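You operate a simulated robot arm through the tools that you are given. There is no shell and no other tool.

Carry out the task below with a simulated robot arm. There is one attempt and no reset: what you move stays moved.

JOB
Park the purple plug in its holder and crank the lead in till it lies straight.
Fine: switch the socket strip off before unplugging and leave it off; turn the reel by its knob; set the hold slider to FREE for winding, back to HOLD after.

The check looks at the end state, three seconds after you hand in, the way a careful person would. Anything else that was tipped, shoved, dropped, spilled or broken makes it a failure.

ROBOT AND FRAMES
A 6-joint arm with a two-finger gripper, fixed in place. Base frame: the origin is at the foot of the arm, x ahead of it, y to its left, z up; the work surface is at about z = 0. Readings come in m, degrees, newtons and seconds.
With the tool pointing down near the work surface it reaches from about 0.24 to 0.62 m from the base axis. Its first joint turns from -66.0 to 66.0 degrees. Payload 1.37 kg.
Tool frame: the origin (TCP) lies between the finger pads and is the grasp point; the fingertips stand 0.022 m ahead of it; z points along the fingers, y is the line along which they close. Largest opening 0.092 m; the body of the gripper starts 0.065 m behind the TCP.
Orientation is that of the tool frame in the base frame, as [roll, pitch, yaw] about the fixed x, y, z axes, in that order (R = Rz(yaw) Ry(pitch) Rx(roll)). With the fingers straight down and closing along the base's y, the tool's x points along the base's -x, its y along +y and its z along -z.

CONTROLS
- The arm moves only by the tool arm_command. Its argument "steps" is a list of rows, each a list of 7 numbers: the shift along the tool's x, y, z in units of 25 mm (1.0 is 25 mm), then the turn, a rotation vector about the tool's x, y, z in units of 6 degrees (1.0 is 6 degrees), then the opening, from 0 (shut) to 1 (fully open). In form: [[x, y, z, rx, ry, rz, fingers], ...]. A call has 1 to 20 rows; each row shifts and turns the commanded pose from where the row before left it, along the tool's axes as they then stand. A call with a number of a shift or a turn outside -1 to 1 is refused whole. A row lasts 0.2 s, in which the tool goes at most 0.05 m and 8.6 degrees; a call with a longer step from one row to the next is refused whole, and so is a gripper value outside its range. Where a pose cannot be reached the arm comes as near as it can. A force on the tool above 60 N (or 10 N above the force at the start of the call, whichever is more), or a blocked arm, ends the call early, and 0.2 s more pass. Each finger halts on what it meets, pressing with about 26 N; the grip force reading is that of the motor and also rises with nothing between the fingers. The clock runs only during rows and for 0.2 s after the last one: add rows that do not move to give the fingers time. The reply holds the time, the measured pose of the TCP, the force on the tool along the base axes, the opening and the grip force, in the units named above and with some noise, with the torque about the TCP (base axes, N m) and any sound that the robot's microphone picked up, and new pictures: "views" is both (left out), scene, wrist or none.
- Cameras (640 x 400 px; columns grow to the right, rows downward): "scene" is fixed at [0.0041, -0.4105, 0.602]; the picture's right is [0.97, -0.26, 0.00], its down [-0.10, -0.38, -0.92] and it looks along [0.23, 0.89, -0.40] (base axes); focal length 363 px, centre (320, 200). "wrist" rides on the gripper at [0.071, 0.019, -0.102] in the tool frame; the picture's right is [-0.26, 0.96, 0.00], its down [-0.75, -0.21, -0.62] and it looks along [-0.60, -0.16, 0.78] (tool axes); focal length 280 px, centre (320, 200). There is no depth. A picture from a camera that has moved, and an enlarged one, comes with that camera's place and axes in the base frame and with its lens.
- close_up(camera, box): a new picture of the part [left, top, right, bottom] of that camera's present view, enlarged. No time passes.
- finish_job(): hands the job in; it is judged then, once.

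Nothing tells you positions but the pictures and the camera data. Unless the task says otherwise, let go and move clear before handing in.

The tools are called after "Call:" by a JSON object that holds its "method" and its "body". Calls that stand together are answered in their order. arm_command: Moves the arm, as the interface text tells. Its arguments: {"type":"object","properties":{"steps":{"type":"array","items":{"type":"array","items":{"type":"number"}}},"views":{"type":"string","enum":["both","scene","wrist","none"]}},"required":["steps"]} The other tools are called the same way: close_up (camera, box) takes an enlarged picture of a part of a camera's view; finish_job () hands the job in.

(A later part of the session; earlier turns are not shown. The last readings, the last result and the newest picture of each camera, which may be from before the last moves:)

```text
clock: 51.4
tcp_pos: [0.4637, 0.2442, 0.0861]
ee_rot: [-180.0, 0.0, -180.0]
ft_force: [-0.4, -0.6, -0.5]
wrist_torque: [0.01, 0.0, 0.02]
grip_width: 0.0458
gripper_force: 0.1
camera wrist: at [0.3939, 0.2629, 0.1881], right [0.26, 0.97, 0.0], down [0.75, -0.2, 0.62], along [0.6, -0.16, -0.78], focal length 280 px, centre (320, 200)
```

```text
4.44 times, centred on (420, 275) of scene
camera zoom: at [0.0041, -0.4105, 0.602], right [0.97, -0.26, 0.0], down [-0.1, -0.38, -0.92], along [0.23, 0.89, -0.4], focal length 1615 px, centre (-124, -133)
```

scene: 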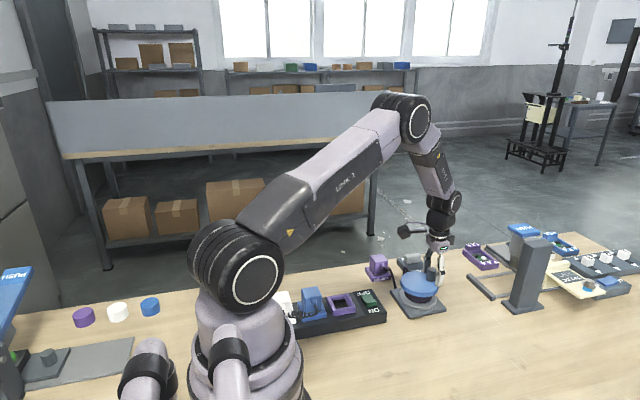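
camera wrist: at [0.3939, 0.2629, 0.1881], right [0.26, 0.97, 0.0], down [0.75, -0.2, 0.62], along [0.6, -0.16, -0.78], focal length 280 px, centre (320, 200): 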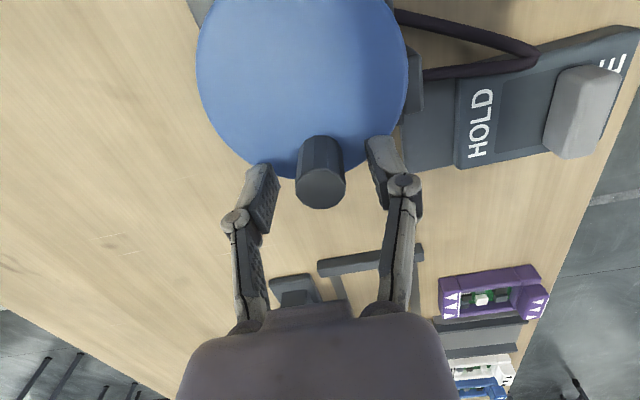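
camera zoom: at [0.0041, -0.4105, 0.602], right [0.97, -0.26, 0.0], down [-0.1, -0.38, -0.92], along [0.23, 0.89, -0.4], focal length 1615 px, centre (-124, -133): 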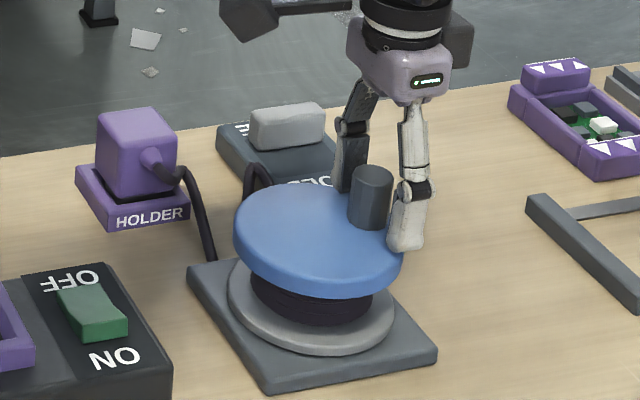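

The knob is centred between the fingers in y and perhaps 2 mm toward −x of the tool. I'll shift and close on it.

Call:
{"method": "arm_command", "body": {"steps": [[0.08, 0, 0, 0, 0, 0, 0.4], [0, 0, 0, 0, 0, 0, 0.3], [0, 0, 0, 0, 0, 0, 0.2], [0, 0, 0, 0, 0, 0, 0.12], [0, 0, 0, 0, 0, 0, 0.12], [0, 0, 0, 0, 0, 0, 0.12]]}}

Call:
{"method": "close_up", "body": {"camera": "scene", "box": [370, 230, 470, 320]}}

Call:
{"method": "close_up", "body": {"camera": "wrist", "box": [160, 40, 480, 240]}}

```text
clock: 52.8
tcp_pos: [0.4623, 0.2441, 0.0865]
ee_rot: [180.0, -0.1, -180.0]
ft_force: [-1.2, 1.8, 0.3]
wrist_torque: [0.01, -0.04, 0.0]
grip_width: 0.0217
gripper_force: 27.8
camera wrist: at [0.3916, 0.2631, 0.1883], right [0.26, 0.97, 0.0], down [0.75, -0.2, 0.62], along [0.6, -0.16, -0.78], focal length 280 px, centre (320, 200)
```

scene: 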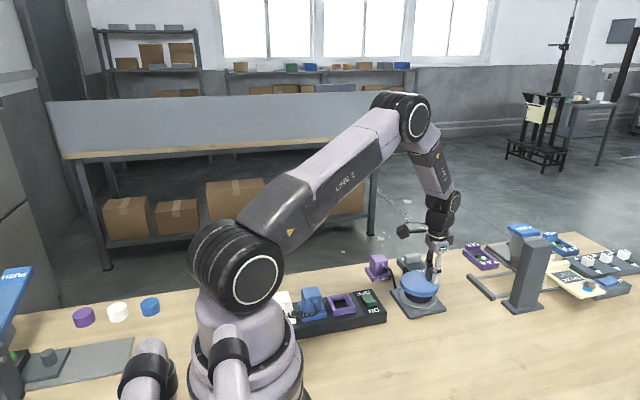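
wrist: 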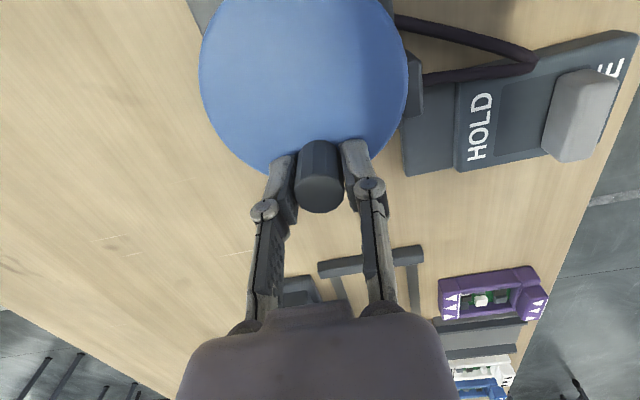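

```text
4.44 times, centred on (420, 275) of scene
camera zoom: at [0.0041, -0.4105, 0.602], right [0.97, -0.26, 0.0], down [-0.1, -0.38, -0.92], along [0.23, 0.89, -0.4], focal length 1615 px, centre (-124, -133)
```

zoom: 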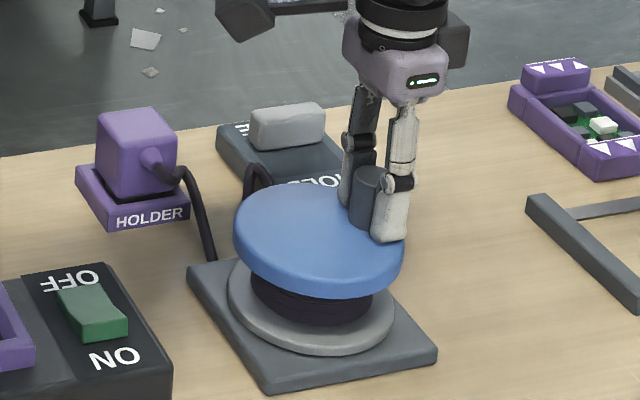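

```text
2.00 times, centred on (320, 140) of wrist
camera zoom: at [0.3916, 0.2631, 0.1883], right [0.26, 0.97, 0.0], down [0.75, -0.2, 0.62], along [0.6, -0.16, -0.78], focal length 561 px, centre (320, 320)
```

zoom: 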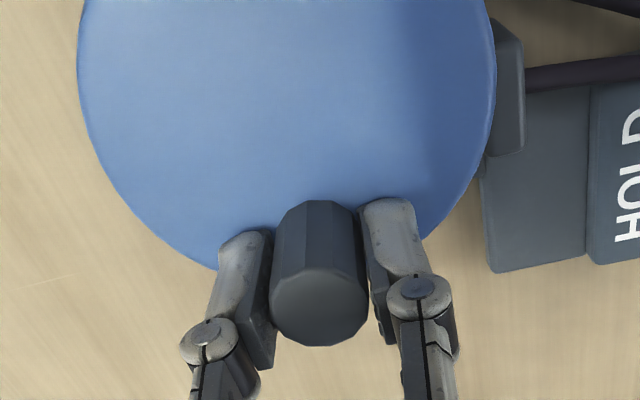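

The knob is firmly held. The lead seems to enter the drum on its +x side, so winding in should be clockwise from above, with the knob going toward −y first. I'll test about 18° and watch the lead and forces.

Call:
{"method": "arm_command", "body": {"steps": [[0.013, -0.15, 0, 0, 0, 0, 0.12], [0.029, -0.148, 0, 0, 0, 0, 0.12], [0.044, -0.144, 0, 0, 0, 0, 0.12], [0, 0, 0, 0, 0, 0, 0.12]]}}

Call:
{"method": "close_up", "body": {"camera": "scene", "box": [350, 230, 450, 320]}}

Call:
{"method": "close_up", "body": {"camera": "wrist", "box": [240, 0, 560, 200]}}

```text
clock: 53.8
tcp_pos: [0.4597, 0.2331, 0.0865]
ee_rot: [-180.0, -0.1, -179.9]
ft_force: [-7.6, 3.9, 1.0]
wrist_torque: [0.09, -0.17, -0.01]
grip_width: 0.0221
gripper_force: 28.0
camera wrist: at [0.3892, 0.2521, 0.1883], right [0.26, 0.97, 0.0], down [0.75, -0.2, 0.62], along [0.6, -0.16, -0.78], focal length 280 px, centre (320, 200)
```

scene: 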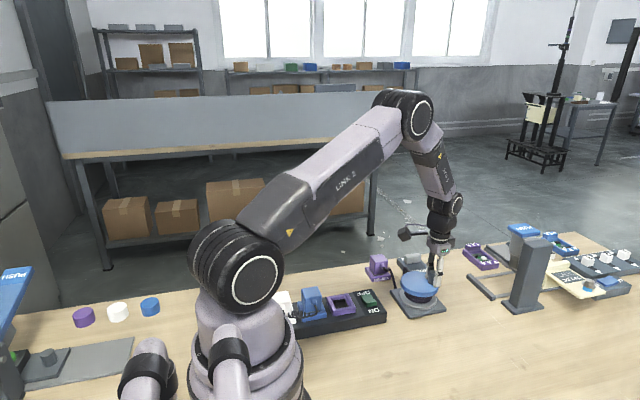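
wrist: 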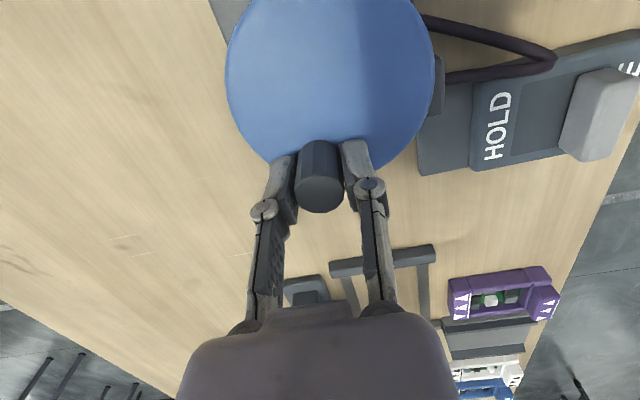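

```text
4.44 times, centred on (400, 275) of scene
camera zoom: at [0.0041, -0.4105, 0.602], right [0.97, -0.26, 0.0], down [-0.1, -0.38, -0.92], along [0.23, 0.89, -0.4], focal length 1615 px, centre (-36, -133)
```

zoom: 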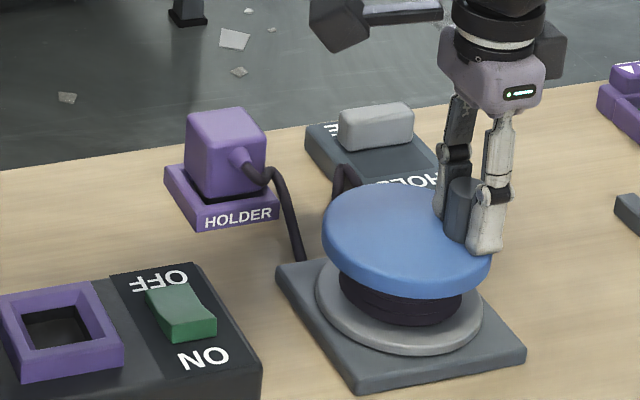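

```text
2.00 times, centred on (400, 100) of wrist
camera zoom: at [0.3892, 0.2521, 0.1883], right [0.26, 0.97, 0.0], down [0.75, -0.2, 0.62], along [0.6, -0.16, -0.78], focal length 561 px, centre (160, 400)
```

zoom: 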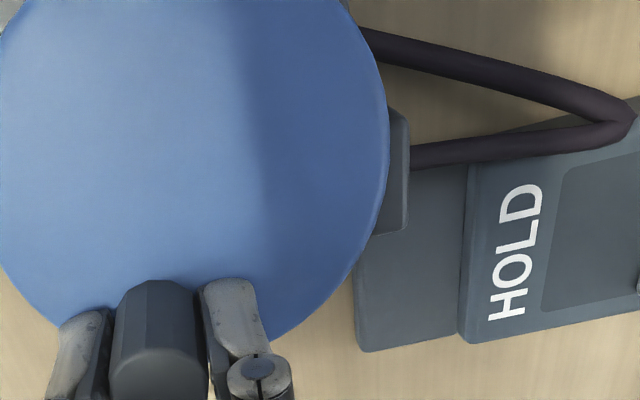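

The reel turned freely and the lead's kink moved about 4 mm toward the guide, so clockwise winds in. I'll continue the arc to about −80°.

Call:
{"method": "arm_command", "body": {"steps": [[0.124, -0.228, 0, 0, 0, 0, 0.12], [0.144, -0.204, 0, 0, 0, 0, 0.12], [0.18, -0.18, 0, 0, 0, 0, 0.12], [0.204, -0.144, 0, 0, 0, 0, 0.12], [0.228, -0.104, 0, 0, 0, 0, 0.12], [0.24, -0.064, 0, 0, 0, 0, 0.12], [0, 0, 0, 0, 0, 0, 0.12]]}}

Call:
{"method": "close_up", "body": {"camera": "scene", "box": [350, 230, 450, 320]}}

Call:
{"method": "close_up", "body": {"camera": "wrist", "box": [240, 0, 640, 250]}}

```text
clock: 55.4
tcp_pos: [0.4312, 0.2134, 0.0855]
ee_rot: [179.7, 0.5, -179.8]
ft_force: [3.7, 54.7, -23.0]
wrist_torque: [0.87, -0.45, -0.18]
grip_width: 0.0213
gripper_force: 28.1
camera wrist: at [0.3613, 0.233, 0.188], right [0.26, 0.97, 0.01], down [0.75, -0.2, 0.63], along [0.61, -0.16, -0.78], focal length 280 px, centre (320, 200)
```

scene: 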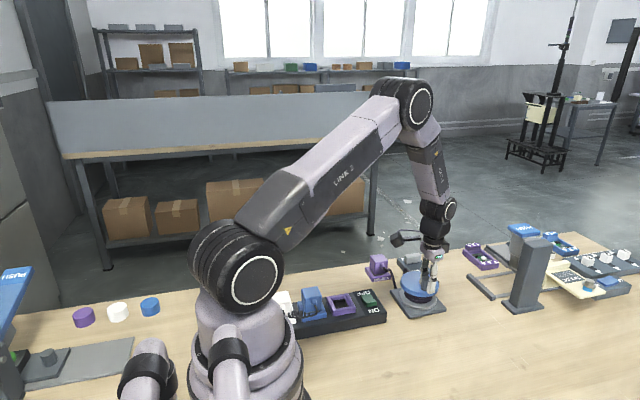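
wrist: 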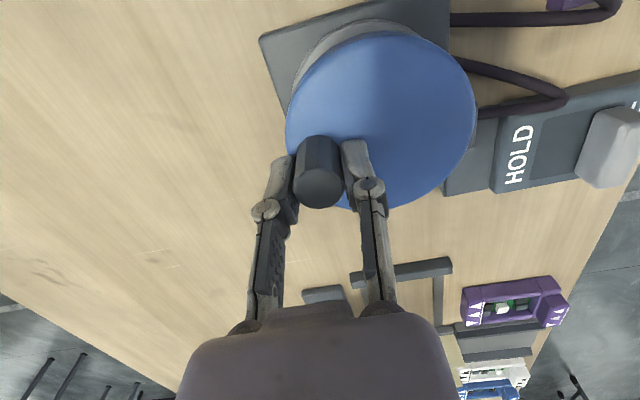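

```text
4.44 times, centred on (400, 275) of scene
camera zoom: at [0.0042, -0.4105, 0.602], right [0.97, -0.26, 0.0], down [-0.1, -0.38, -0.92], along [0.23, 0.89, -0.4], focal length 1615 px, centre (-36, -133)
```

zoom: 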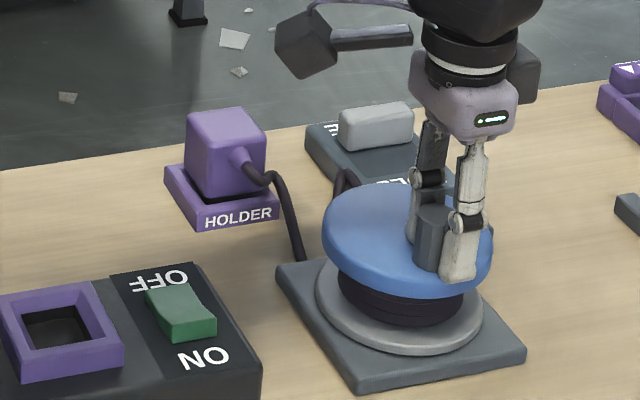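

```text
1.60 times, centred on (440, 125) of wrist
camera zoom: at [0.3613, 0.233, 0.188], right [0.26, 0.97, 0.01], down [0.75, -0.2, 0.63], along [0.61, -0.16, -0.78], focal length 449 px, centre (128, 320)
```

zoom: 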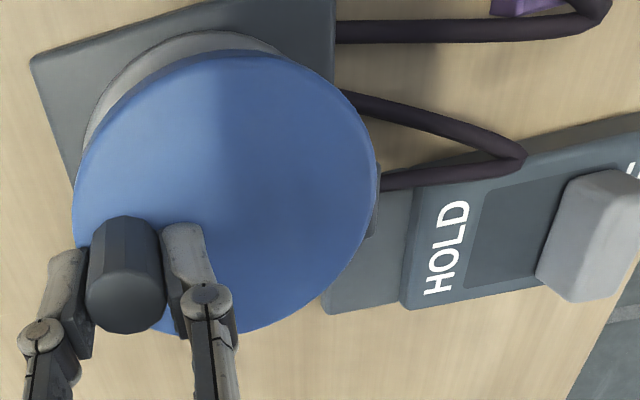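

The commanded circle was too big: there is 55 N in y. Fitting the points gives a centre near (0.430, 0.2455) and a crank radius of about 0.032. I'll relax onto that circle and recheck.

Call:
{"method": "arm_command", "body": {"steps": [[0.084, 0.15, 0, 0, 0, 0, 0.12], [0, 0, 0, 0, 0, 0, 0.12]], "views": "none"}}

Call:
{"method": "close_up", "body": {"camera": "wrist", "box": [200, 0, 520, 220]}}

```text
clock: 56.0
tcp_pos: [0.4295, 0.2149, 0.0865]
ee_rot: [179.8, 0.4, -179.9]
ft_force: [5.7, 32.8, -13.1]
wrist_torque: [0.62, -0.72, -0.12]
grip_width: 0.0213
gripper_force: 27.7
```

```text
1.82 times, centred on (360, 110) of wrist
camera zoom: at [0.3597, 0.2338, 0.1882], right [0.26, 0.97, 0.0], down [0.75, -0.2, 0.63], along [0.61, -0.16, -0.78], focal length 510 px, centre (247, 364)
```

zoom: 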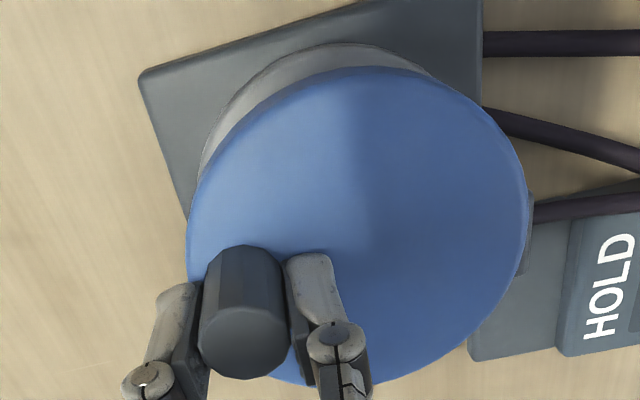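

There is still 33 N radially, so the radius is even smaller. I'll ease a further 2.5 mm toward +y to find the unloaded point.

Call:
{"method": "arm_command", "body": {"steps": [[0, 0.1, 0, 0, 0, 0, 0.12], [0, 0, 0, 0, 0, 0, 0.12], [0, 0, 0, 0, 0, 0, 0.12]], "views": "none"}}

```text
clock: 56.8
tcp_pos: [0.4278, 0.2147, 0.0861]
ee_rot: [179.9, 0.1, 180.0]
ft_force: [2.2, 7.5, 5.4]
wrist_torque: [0.18, -0.78, -0.01]
grip_width: 0.0208
gripper_force: 28.4
```

The load is down to about 8 N. I'll continue the arc with a smaller circle, centre about (0.431, 0.246) and radius about 0.0295, and check the forces often.

Call:
{"method": "arm_command", "body": {"steps": [[0.16, 0.024, 0, 0, 0, 0, 0.12], [0.2, 0.056, 0, 0, 0, 0, 0.12], [0.186, 0.086, 0, 0, 0, 0, 0.12], [0.17, 0.118, 0, 0, 0, 0, 0.12], [0, 0, 0, 0, 0, 0, 0.12]]}}

Call:
{"method": "close_up", "body": {"camera": "wrist", "box": [200, 0, 600, 250]}}

Call:
{"method": "close_up", "body": {"camera": "scene", "box": [350, 230, 450, 320]}}

```text
clock: 58.0
tcp_pos: [0.4128, 0.2236, 0.0863]
ee_rot: [179.9, 0.4, -179.9]
ft_force: [14.0, 13.2, 0.8]
wrist_torque: [0.34, -0.29, -0.06]
grip_width: 0.0213
gripper_force: 28.4
camera wrist: at [0.342, 0.2429, 0.1882], right [0.26, 0.97, 0.0], down [0.75, -0.2, 0.63], along [0.61, -0.16, -0.78], focal length 280 px, centre (320, 200)
```

scene: 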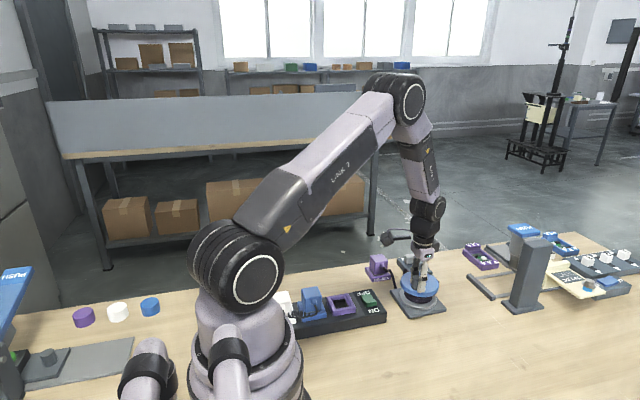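
wrist: 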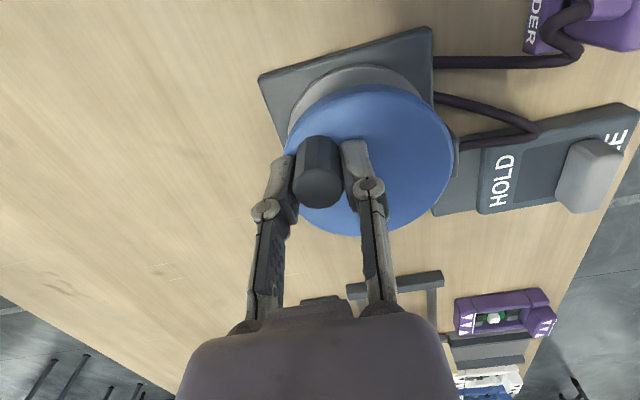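

```text
1.60 times, centred on (400, 125) of wrist
camera zoom: at [0.342, 0.2429, 0.1882], right [0.26, 0.97, 0.0], down [0.75, -0.2, 0.63], along [0.61, -0.16, -0.78], focal length 449 px, centre (192, 320)
```

zoom: 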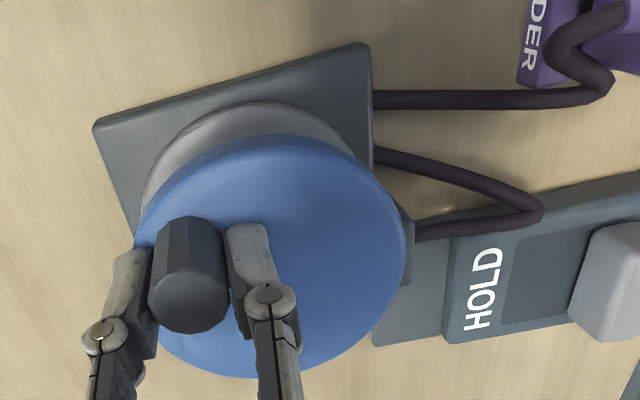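

```text
4.44 times, centred on (400, 275) of scene
camera zoom: at [0.0041, -0.4105, 0.602], right [0.97, -0.26, 0.0], down [-0.1, -0.38, -0.92], along [0.23, 0.89, -0.4], focal length 1615 px, centre (-36, -133)
```

zoom: 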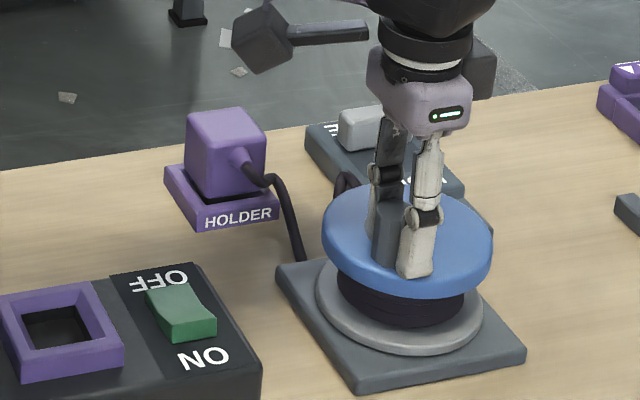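

The force now points straight inward at 19 N. A refit gives centre (0.4325, 0.2466) and radius 0.0297. The lead keeps shortening, so I'll continue to about −190°.

Call:
{"method": "arm_command", "body": {"steps": [[0.09, 0.164, 0, 0, 0, 0, 0.12], [0.118, 0.17, 0, 0, 0, 0, 0.12], [0.088, 0.188, 0, 0, 0, 0, 0.12], [0.054, 0.2, 0, 0, 0, 0, 0.12], [0.018, 0.206, 0, 0, 0, 0, 0.12], [-0.018, 0.206, 0, 0, 0, 0, 0.12], [0, 0, 0, 0, 0, 0, 0.12]]}}

Call:
{"method": "close_up", "body": {"camera": "wrist", "box": [200, 0, 600, 250]}}

Call:
{"method": "close_up", "body": {"camera": "scene", "box": [350, 230, 450, 320]}}

```text
clock: 59.6
tcp_pos: [0.4039, 0.2512, 0.0867]
ee_rot: [179.9, 0.2, -179.9]
ft_force: [26.3, -6.6, 0.8]
wrist_torque: [-0.19, -0.5, 0.04]
grip_width: 0.021
gripper_force: 27.6
camera wrist: at [0.334, 0.2706, 0.1883], right [0.26, 0.97, 0.0], down [0.75, -0.2, 0.63], along [0.61, -0.16, -0.78], focal length 280 px, centre (320, 200)
```

scene: 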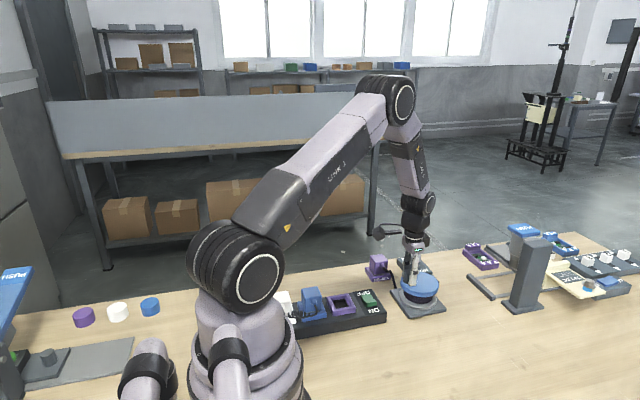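
wrist: 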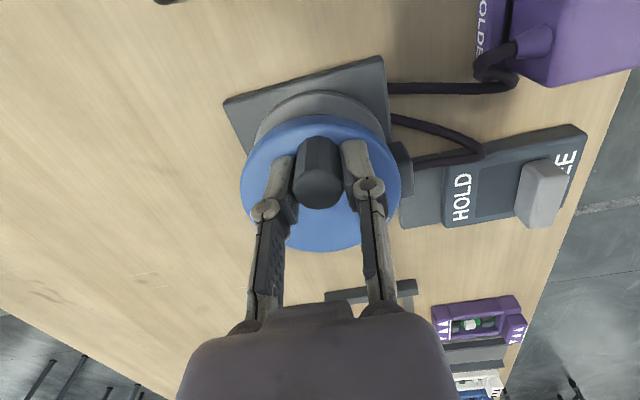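

```text
1.60 times, centred on (400, 125) of wrist
camera zoom: at [0.334, 0.2706, 0.1883], right [0.26, 0.97, 0.0], down [0.75, -0.2, 0.63], along [0.61, -0.16, -0.78], focal length 449 px, centre (192, 320)
```

zoom: 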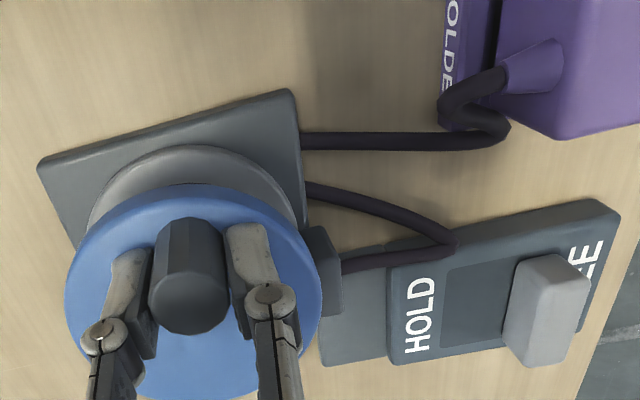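

```text
4.44 times, centred on (400, 275) of scene
camera zoom: at [0.0041, -0.4105, 0.602], right [0.97, -0.26, 0.0], down [-0.1, -0.38, -0.92], along [0.23, 0.89, -0.4], focal length 1615 px, centre (-36, -133)
```

zoom: 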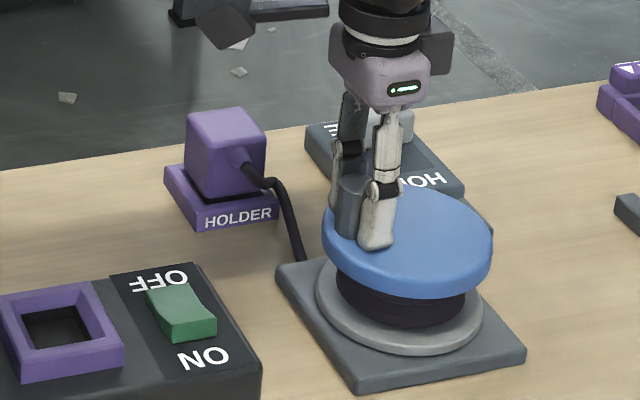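

There is still a mild inward pull; refitting gives centre (0.4333, 0.2457) and radius 0.0288. The lead still has slack, so I'll continue to −270°.

Call:
{"method": "arm_command", "body": {"steps": [[-0.12, 0.152, 0, 0, 0, 0, 0.12], [-0.085, 0.182, 0, 0, 0, 0, 0.12], [-0.115, 0.164, 0, 0, 0, 0, 0.12], [-0.142, 0.142, 0, 0, 0, 0, 0.12], [-0.164, 0.115, 0, 0, 0, 0, 0.12], [-0.182, 0.085, 0, 0, 0, 0, 0.12], [-0.194, 0.052, 0, 0, 0, 0, 0.12], [-0.2, 0.018, 0, 0, 0, 0, 0.12], [0, 0, 0, 0, 0, 0, 0.12]]}}

Call:
{"method": "close_up", "body": {"camera": "wrist", "box": [200, 0, 600, 250]}}

Call:
{"method": "close_up", "body": {"camera": "scene", "box": [350, 230, 450, 320]}}

```text
clock: 61.6
tcp_pos: [0.4316, 0.2754, 0.0856]
ee_rot: [179.9, 0.1, -179.8]
ft_force: [-1.2, 15.1, 6.3]
wrist_torque: [0.31, 0.72, -0.05]
grip_width: 0.021
gripper_force: 27.8
camera wrist: at [0.3627, 0.2938, 0.1883], right [0.26, 0.97, 0.0], down [0.75, -0.2, 0.63], along [0.6, -0.16, -0.78], focal length 280 px, centre (320, 200)
```

scene: 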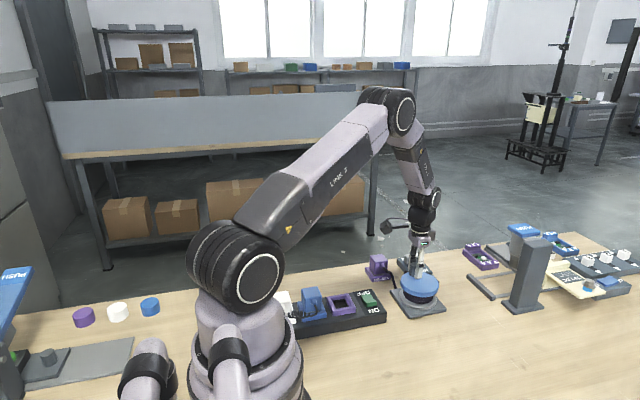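
wrist: 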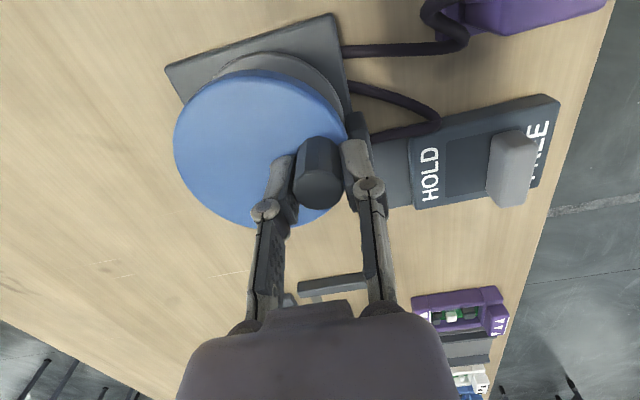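

```text
1.60 times, centred on (400, 125) of wrist
camera zoom: at [0.3627, 0.2938, 0.1883], right [0.26, 0.97, 0.0], down [0.75, -0.2, 0.63], along [0.6, -0.16, -0.78], focal length 449 px, centre (192, 320)
```

zoom: 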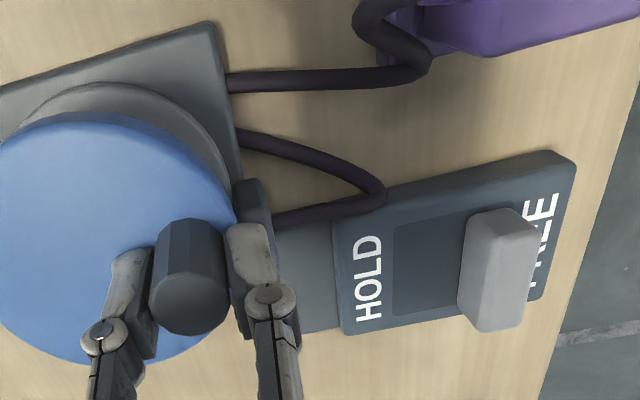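

```text
4.44 times, centred on (400, 275) of scene
camera zoom: at [0.0041, -0.4105, 0.602], right [0.97, -0.26, 0.0], down [-0.1, -0.38, -0.92], along [0.23, 0.89, -0.4], focal length 1615 px, centre (-36, -133)
```

zoom: 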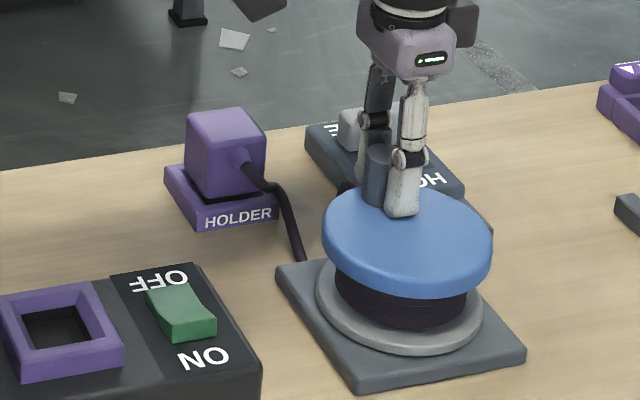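

The circle is now well known: centre (0.4335, 0.2463), radius 0.029. The lead still has a clear zigzag, so I'll finish the turn to −360°.

Call:
{"method": "arm_command", "body": {"steps": [[-0.21, 0.014, 0, 0, 0, 0, 0.12], [-0.195, -0.052, 0, 0, 0, 0, 0.12], [-0.183, -0.086, 0, 0, 0, 0, 0.12], [-0.166, -0.116, 0, 0, 0, 0, 0.12], [-0.143, -0.143, 0, 0, 0, 0, 0.12], [-0.116, -0.166, 0, 0, 0, 0, 0.12], [-0.086, -0.183, 0, 0, 0, 0, 0.12], [-0.052, -0.195, 0, 0, 0, 0, 0.12], [-0.018, -0.202, 0, 0, 0, 0, 0.12], [0, 0, 0, 0, 0, 0, 0.12]]}}

Call:
{"method": "close_up", "body": {"camera": "wrist", "box": [240, 0, 640, 250]}}

Call:
{"method": "close_up", "body": {"camera": "scene", "box": [350, 230, 450, 320]}}

```text
clock: 63.8
tcp_pos: [0.4628, 0.245, 0.0858]
ee_rot: [179.9, 0.3, -179.9]
ft_force: [23.2, -1.1, -11.7]
wrist_torque: [-0.02, -0.54, -0.03]
grip_width: 0.0211
gripper_force: 27.9
camera wrist: at [0.3925, 0.264, 0.1884], right [0.26, 0.97, 0.0], down [0.75, -0.2, 0.63], along [0.61, -0.16, -0.78], focal length 280 px, centre (320, 200)
```

scene: 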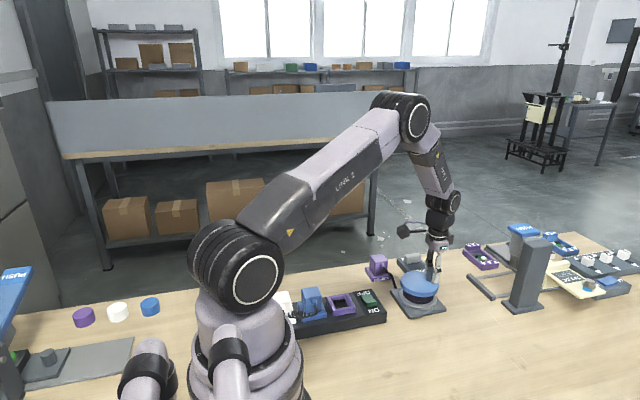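
wrist: 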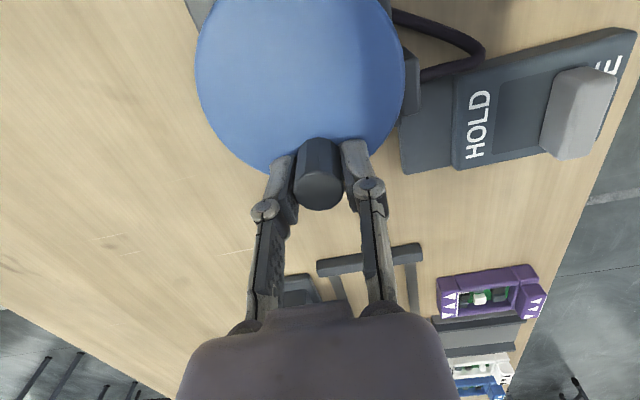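

```text
1.60 times, centred on (440, 125) of wrist
camera zoom: at [0.3925, 0.264, 0.1884], right [0.26, 0.97, 0.0], down [0.75, -0.2, 0.63], along [0.61, -0.16, -0.78], focal length 449 px, centre (128, 320)
```

zoom: 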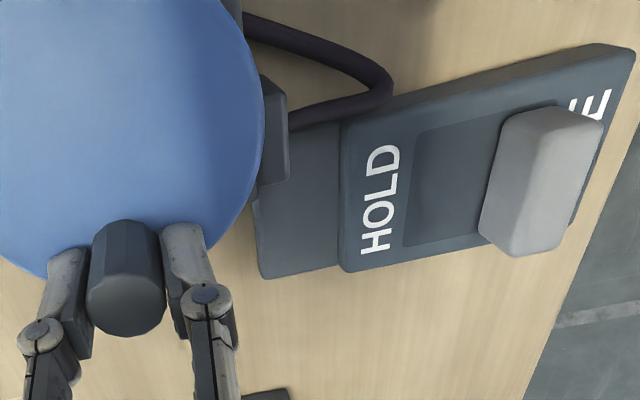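

```text
4.44 times, centred on (400, 275) of scene
camera zoom: at [0.0041, -0.4105, 0.6021], right [0.97, -0.26, 0.0], down [-0.1, -0.38, -0.92], along [0.23, 0.89, -0.4], focal length 1615 px, centre (-36, -133)
```

zoom: 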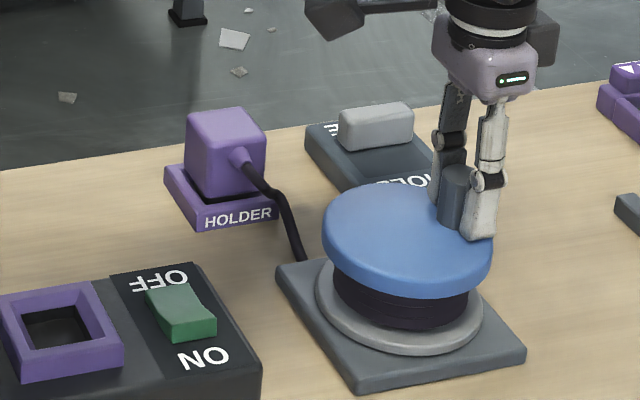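

One full turn is done and the lead is noticeably shorter, but it still loops by the guide. I'll continue another 90°.

Call:
{"method": "arm_command", "body": {"steps": [[-0.034, -0.204, 0, 0, 0, 0, 0.12], [0.053, -0.197, 0, 0, 0, 0, 0.12], [0.086, -0.185, 0, 0, 0, 0, 0.12], [0.117, -0.167, 0, 0, 0, 0, 0.12], [0.145, -0.145, 0, 0, 0, 0, 0.12], [0.167, -0.117, 0, 0, 0, 0, 0.12], [0.185, -0.086, 0, 0, 0, 0, 0.12], [0.197, -0.053, 0, 0, 0, 0, 0.12], [0.204, -0.018, 0, 0, 0, 0, 0.12], [0, 0, 0, 0, 0, 0, 0.12]]}}

Call:
{"method": "close_up", "body": {"camera": "wrist", "box": [240, 0, 640, 250]}}

Call:
{"method": "close_up", "body": {"camera": "scene", "box": [350, 230, 450, 320]}}

```text
clock: 66.0
tcp_pos: [0.4331, 0.2145, 0.0866]
ee_rot: [-179.8, -0.1, -179.9]
ft_force: [-0.6, -28.4, 22.0]
wrist_torque: [-0.67, 0.46, 0.03]
grip_width: 0.0214
gripper_force: 28.5
camera wrist: at [0.3638, 0.2345, 0.1888], right [0.26, 0.97, 0.0], down [0.76, -0.2, 0.62], along [0.6, -0.16, -0.78], focal length 280 px, centre (320, 200)
```

scene: 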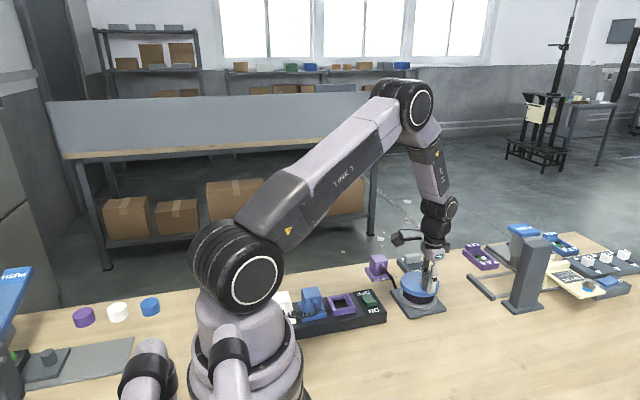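
wrist: 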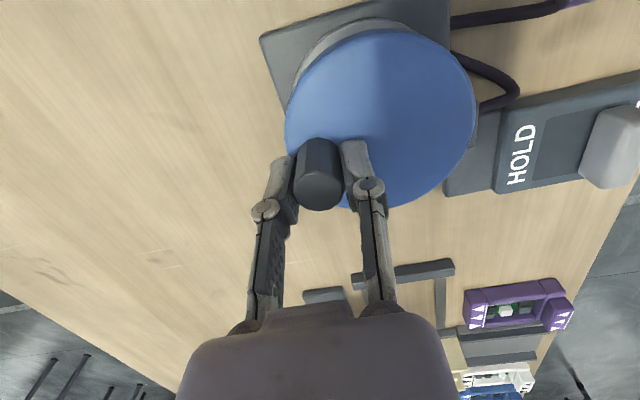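

```text
1.60 times, centred on (440, 125) of wrist
camera zoom: at [0.3638, 0.2345, 0.1888], right [0.26, 0.97, 0.0], down [0.76, -0.2, 0.62], along [0.6, -0.16, -0.78], focal length 449 px, centre (128, 320)
```

zoom: 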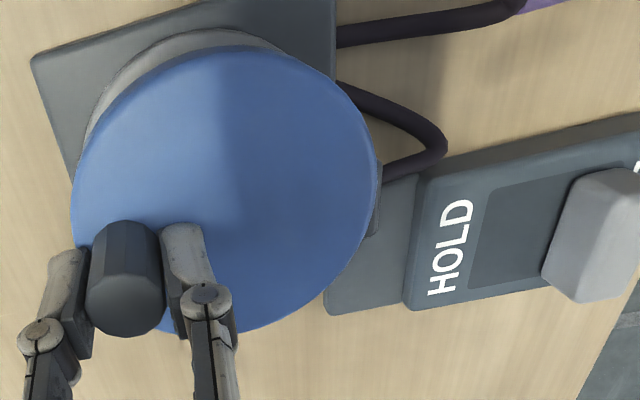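

```text
4.44 times, centred on (400, 275) of scene
camera zoom: at [0.004, -0.4106, 0.602], right [0.97, -0.26, 0.0], down [-0.1, -0.38, -0.92], along [0.23, 0.89, -0.4], focal length 1615 px, centre (-36, -133)
```

zoom: 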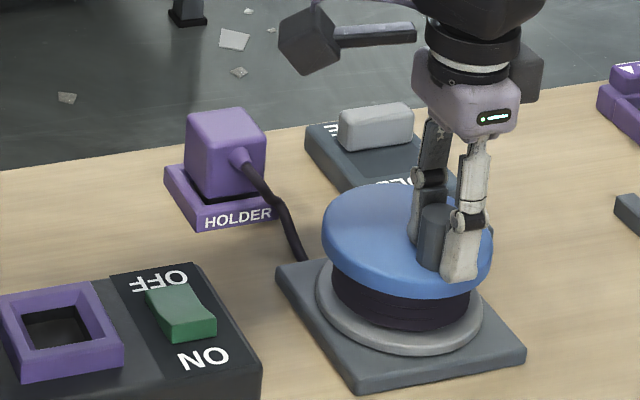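

The lead is steadily straightening. I'll continue with a slightly adjusted circle, centre (0.4345, 0.2455) and radius 0.030, for another 90°.

Call:
{"method": "arm_command", "body": {"steps": [[0.208, -0.042, 0, 0, 0, 0, 0.12], [0.202, 0.054, 0, 0, 0, 0, 0.12], [0.19, 0.088, 0, 0, 0, 0, 0.12], [0.171, 0.12, 0, 0, 0, 0, 0.12], [0.148, 0.148, 0, 0, 0, 0, 0.12], [0.12, 0.171, 0, 0, 0, 0, 0.12], [0.088, 0.19, 0, 0, 0, 0, 0.12], [0.054, 0.202, 0, 0, 0, 0, 0.12], [0.018, 0.208, 0, 0, 0, 0, 0.12], [0, 0, 0, 0, 0, 0, 0.12]]}}

Call:
{"method": "close_up", "body": {"camera": "wrist", "box": [240, 0, 640, 250]}}

Call:
{"method": "close_up", "body": {"camera": "scene", "box": [350, 230, 450, 320]}}

```text
clock: 68.2
tcp_pos: [0.4021, 0.2453, 0.0855]
ee_rot: [-179.9, -0.2, -179.8]
ft_force: [-23.0, 1.8, 12.0]
wrist_torque: [0.05, 0.3, 0.0]
grip_width: 0.0213
gripper_force: 28.4
camera wrist: at [0.3333, 0.2649, 0.1883], right [0.26, 0.97, 0.0], down [0.76, -0.2, 0.62], along [0.6, -0.16, -0.78], focal length 280 px, centre (320, 200)
```

scene: 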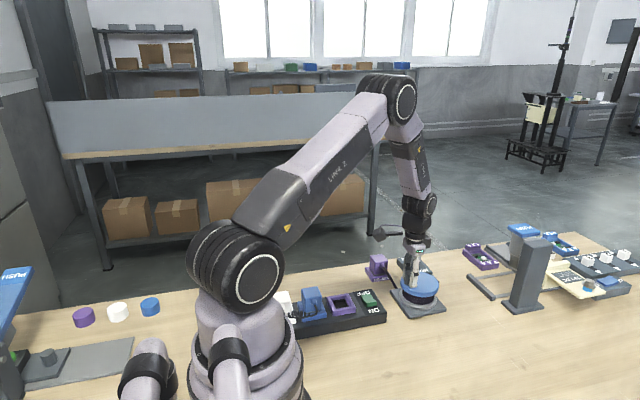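
wrist: 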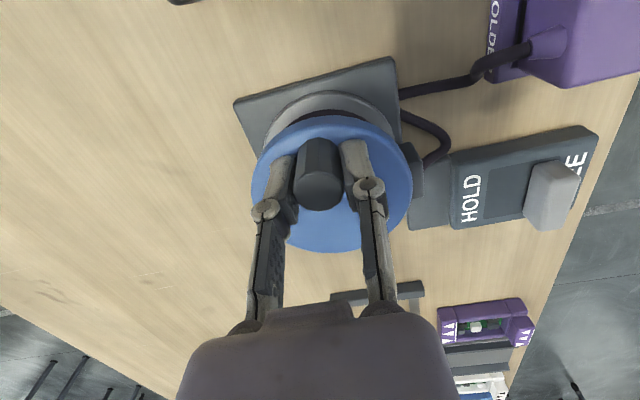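

```text
1.60 times, centred on (440, 125) of wrist
camera zoom: at [0.3333, 0.2649, 0.1883], right [0.26, 0.97, 0.0], down [0.76, -0.2, 0.62], along [0.6, -0.16, -0.78], focal length 449 px, centre (128, 320)
```

zoom: 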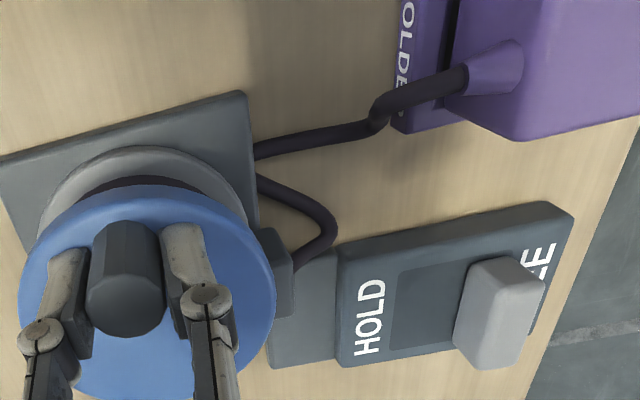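

```text
4.44 times, centred on (400, 275) of scene
camera zoom: at [0.0041, -0.4105, 0.602], right [0.97, -0.26, 0.0], down [-0.1, -0.38, -0.92], along [0.23, 0.89, -0.4], focal length 1615 px, centre (-36, -133)
```

zoom: 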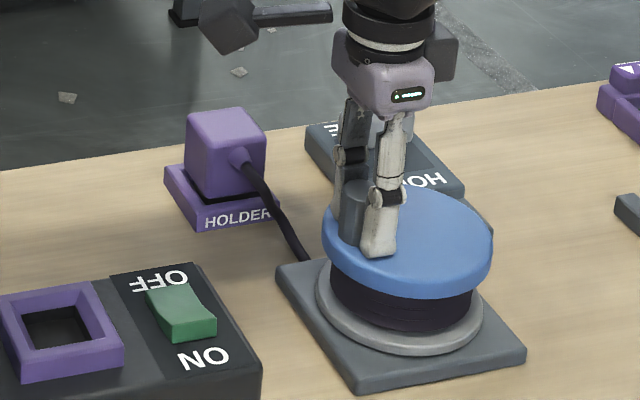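

The slack is now down to one gentle U near the guide. I'll take smaller bites of about 50° and check each time.

Call:
{"method": "arm_command", "body": {"steps": [[0.042, 0.212, 0, 0, 0, 0, 0.12], [-0.055, 0.205, 0, 0, 0, 0, 0.12], [-0.09, 0.193, 0, 0, 0, 0, 0.12], [-0.122, 0.174, 0, 0, 0, 0, 0.12], [-0.15, 0.15, 0, 0, 0, 0, 0.12], [0, 0, 0, 0, 0, 0, 0.12]]}}

Call:
{"method": "close_up", "body": {"camera": "wrist", "box": [240, 0, 640, 250]}}

Call:
{"method": "close_up", "body": {"camera": "scene", "box": [350, 230, 450, 320]}}

```text
clock: 69.6
tcp_pos: [0.4131, 0.268, 0.0851]
ee_rot: [180.0, 0.1, -179.9]
ft_force: [5.1, -4.2, -9.8]
wrist_torque: [-0.07, -0.59, -0.01]
grip_width: 0.0211
gripper_force: 28.3
camera wrist: at [0.344, 0.2875, 0.188], right [0.26, 0.97, 0.0], down [0.75, -0.2, 0.63], along [0.6, -0.16, -0.78], focal length 280 px, centre (320, 200)
```

scene: 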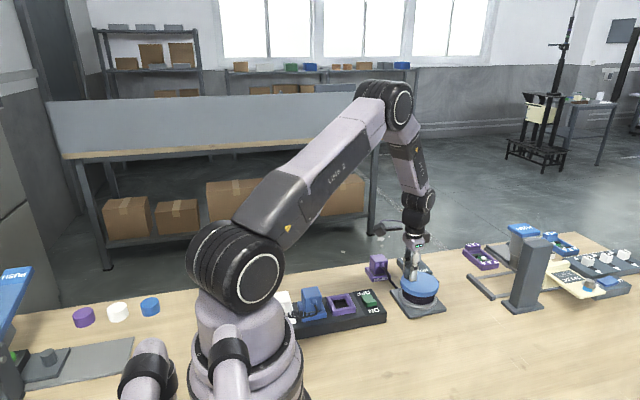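
wrist: 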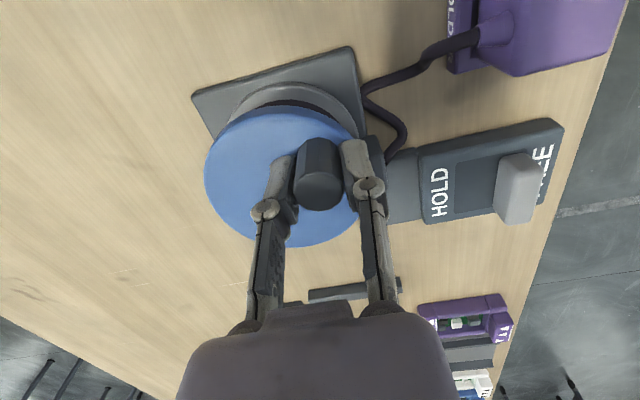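

```text
1.60 times, centred on (440, 125) of wrist
camera zoom: at [0.344, 0.2875, 0.188], right [0.26, 0.97, 0.0], down [0.75, -0.2, 0.63], along [0.6, -0.16, -0.78], focal length 449 px, centre (128, 320)
```

zoom: 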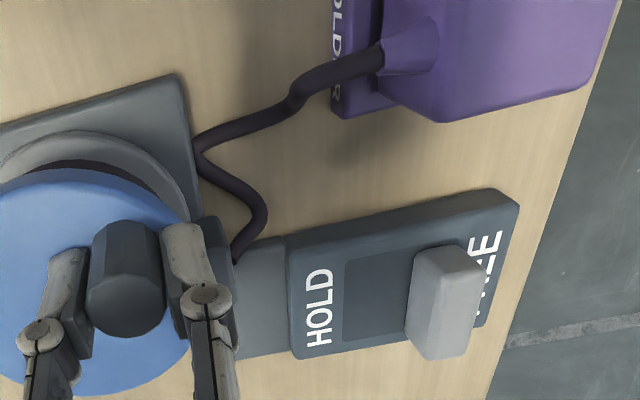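

```text
4.44 times, centred on (400, 275) of scene
camera zoom: at [0.0041, -0.4105, 0.6021], right [0.97, -0.26, 0.0], down [-0.1, -0.38, -0.92], along [0.23, 0.89, -0.4], focal length 1615 px, centre (-36, -133)
```

zoom: 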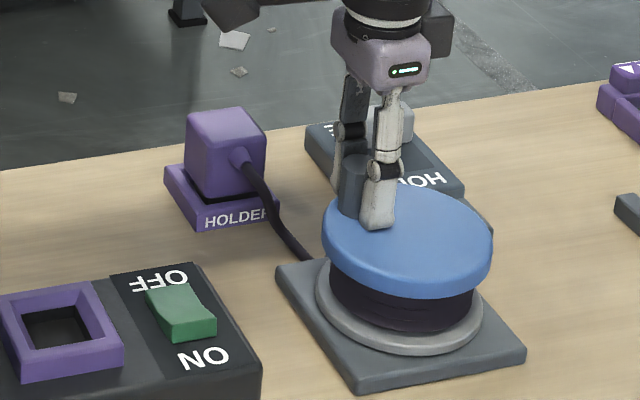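

About 38 mm of slack remains in an S-bend, and the reel takes in roughly 0.33 mm per degree. I'll wind another 60°.

Call:
{"method": "arm_command", "body": {"steps": [[-0.174, 0.122, 0, 0, 0, 0, 0.12], [-0.193, 0.09, 0, 0, 0, 0, 0.12], [-0.205, 0.055, 0, 0, 0, 0, 0.12], [-0.212, 0.018, 0, 0, 0, 0, 0.12], [-0.212, -0.018, 0, 0, 0, 0, 0.12], [-0.205, -0.055, 0, 0, 0, 0, 0.12], [0, 0, 0, 0, 0, 0, 0.12]]}}

Call:
{"method": "close_up", "body": {"camera": "wrist", "box": [240, 0, 640, 250]}}

Call:
{"method": "close_up", "body": {"camera": "scene", "box": [350, 230, 450, 320]}}

```text
clock: 71.2
tcp_pos: [0.4418, 0.2743, 0.0855]
ee_rot: [-180.0, -0.1, -179.9]
ft_force: [-2.6, -4.9, -6.5]
wrist_torque: [-0.18, 0.63, 0.0]
grip_width: 0.0212
gripper_force: 28.1
camera wrist: at [0.3728, 0.2926, 0.1883], right [0.26, 0.97, 0.0], down [0.76, -0.2, 0.62], along [0.6, -0.16, -0.78], focal length 280 px, centre (320, 200)
```

scene: 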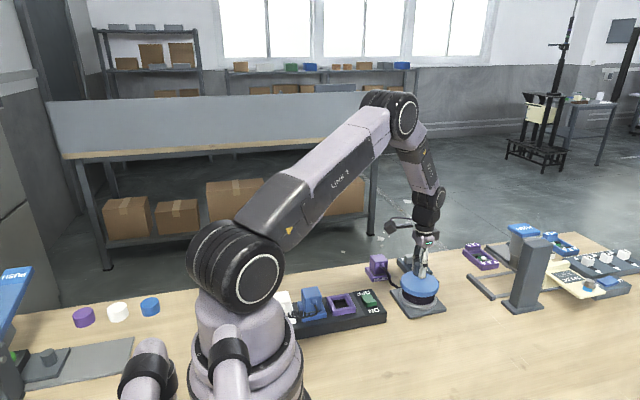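
wrist: 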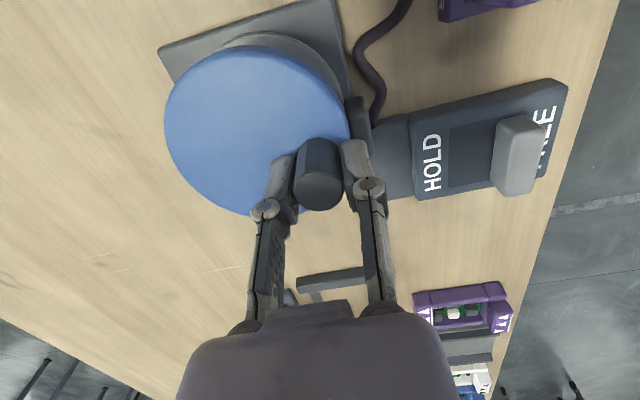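

```text
1.60 times, centred on (440, 125) of wrist
camera zoom: at [0.3728, 0.2926, 0.1883], right [0.26, 0.97, 0.0], down [0.76, -0.2, 0.62], along [0.6, -0.16, -0.78], focal length 449 px, centre (128, 320)
```

zoom: 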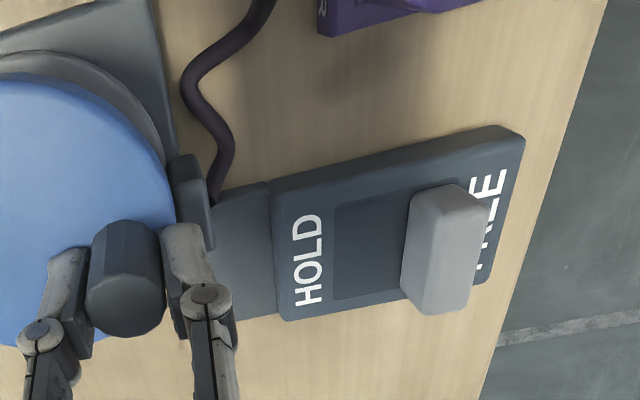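

```text
4.44 times, centred on (400, 275) of scene
camera zoom: at [0.0041, -0.4105, 0.6021], right [0.97, -0.26, 0.0], down [-0.1, -0.38, -0.92], along [0.23, 0.89, -0.4], focal length 1615 px, centre (-36, -133)
```

zoom: 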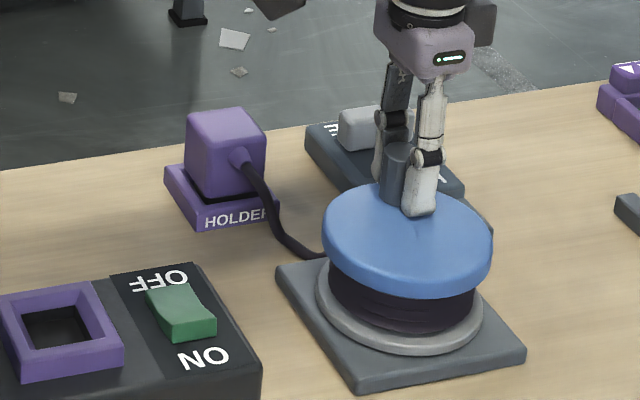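

The forces are small and the S-bend is shallow now. Another 30°.

Call:
{"method": "arm_command", "body": {"steps": [[-0.193, -0.09, 0, 0, 0, 0, 0.12], [-0.174, -0.122, 0, 0, 0, 0, 0.12], [-0.15, -0.15, 0, 0, 0, 0, 0.12], [0, 0, 0, 0, 0, 0, 0.12]]}}

Call:
{"method": "close_up", "body": {"camera": "wrist", "box": [280, 0, 520, 150]}}

Call:
{"method": "close_up", "body": {"camera": "scene", "box": [360, 240, 440, 300]}}

```text
clock: 72.2
tcp_pos: [0.455, 0.2645, 0.0853]
ee_rot: [-180.0, -0.1, -179.9]
ft_force: [-5.5, -3.5, -13.8]
wrist_torque: [0.02, 0.21, 0.02]
grip_width: 0.0211
gripper_force: 27.7
camera wrist: at [0.386, 0.2836, 0.1882], right [0.26, 0.97, 0.0], down [0.75, -0.2, 0.62], along [0.6, -0.16, -0.78], focal length 280 px, centre (320, 200)
```

scene: 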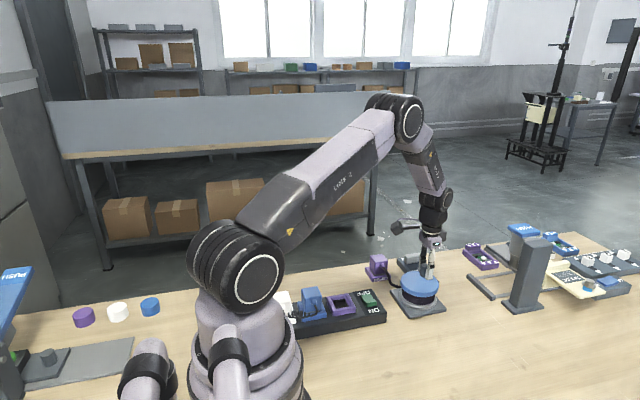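
wrist: 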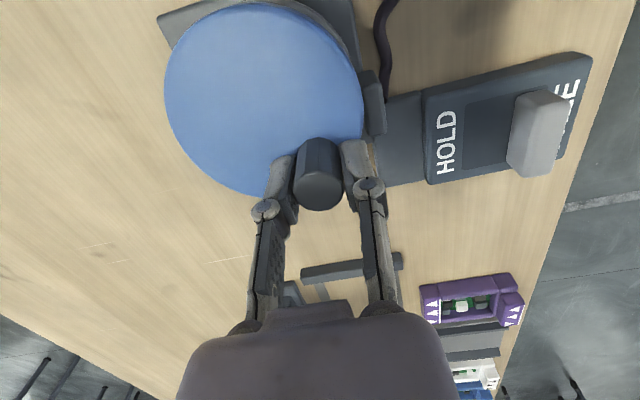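

```text
2.67 times, centred on (400, 75) of wrist
camera zoom: at [0.386, 0.2836, 0.1882], right [0.26, 0.97, 0.0], down [0.75, -0.2, 0.62], along [0.6, -0.16, -0.78], focal length 748 px, centre (107, 533)
```

zoom: 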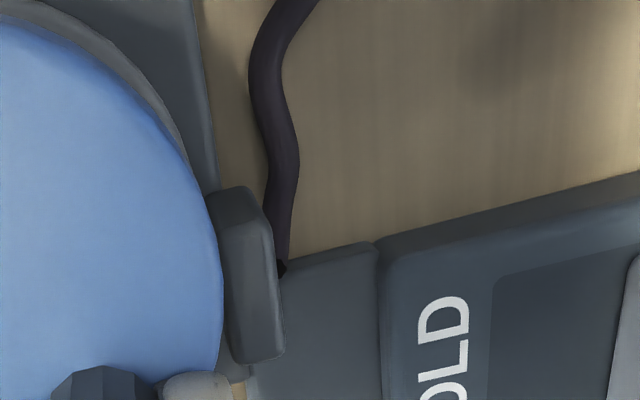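

```text
6.67 times, centred on (400, 270) of scene
camera zoom: at [0.0042, -0.4105, 0.6021], right [0.97, -0.26, 0.0], down [-0.1, -0.38, -0.92], along [0.23, 0.89, -0.4], focal length 2423 px, centre (-213, -267)
```

zoom: 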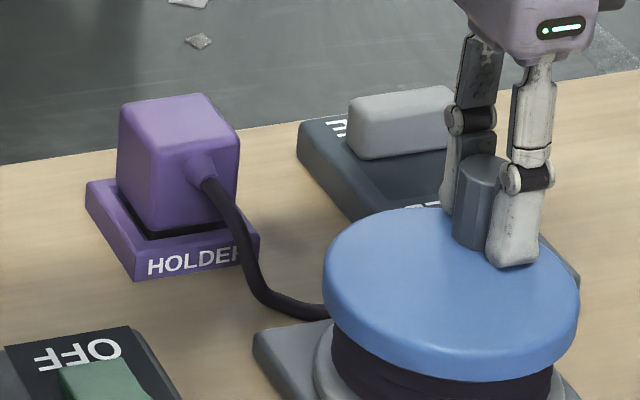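

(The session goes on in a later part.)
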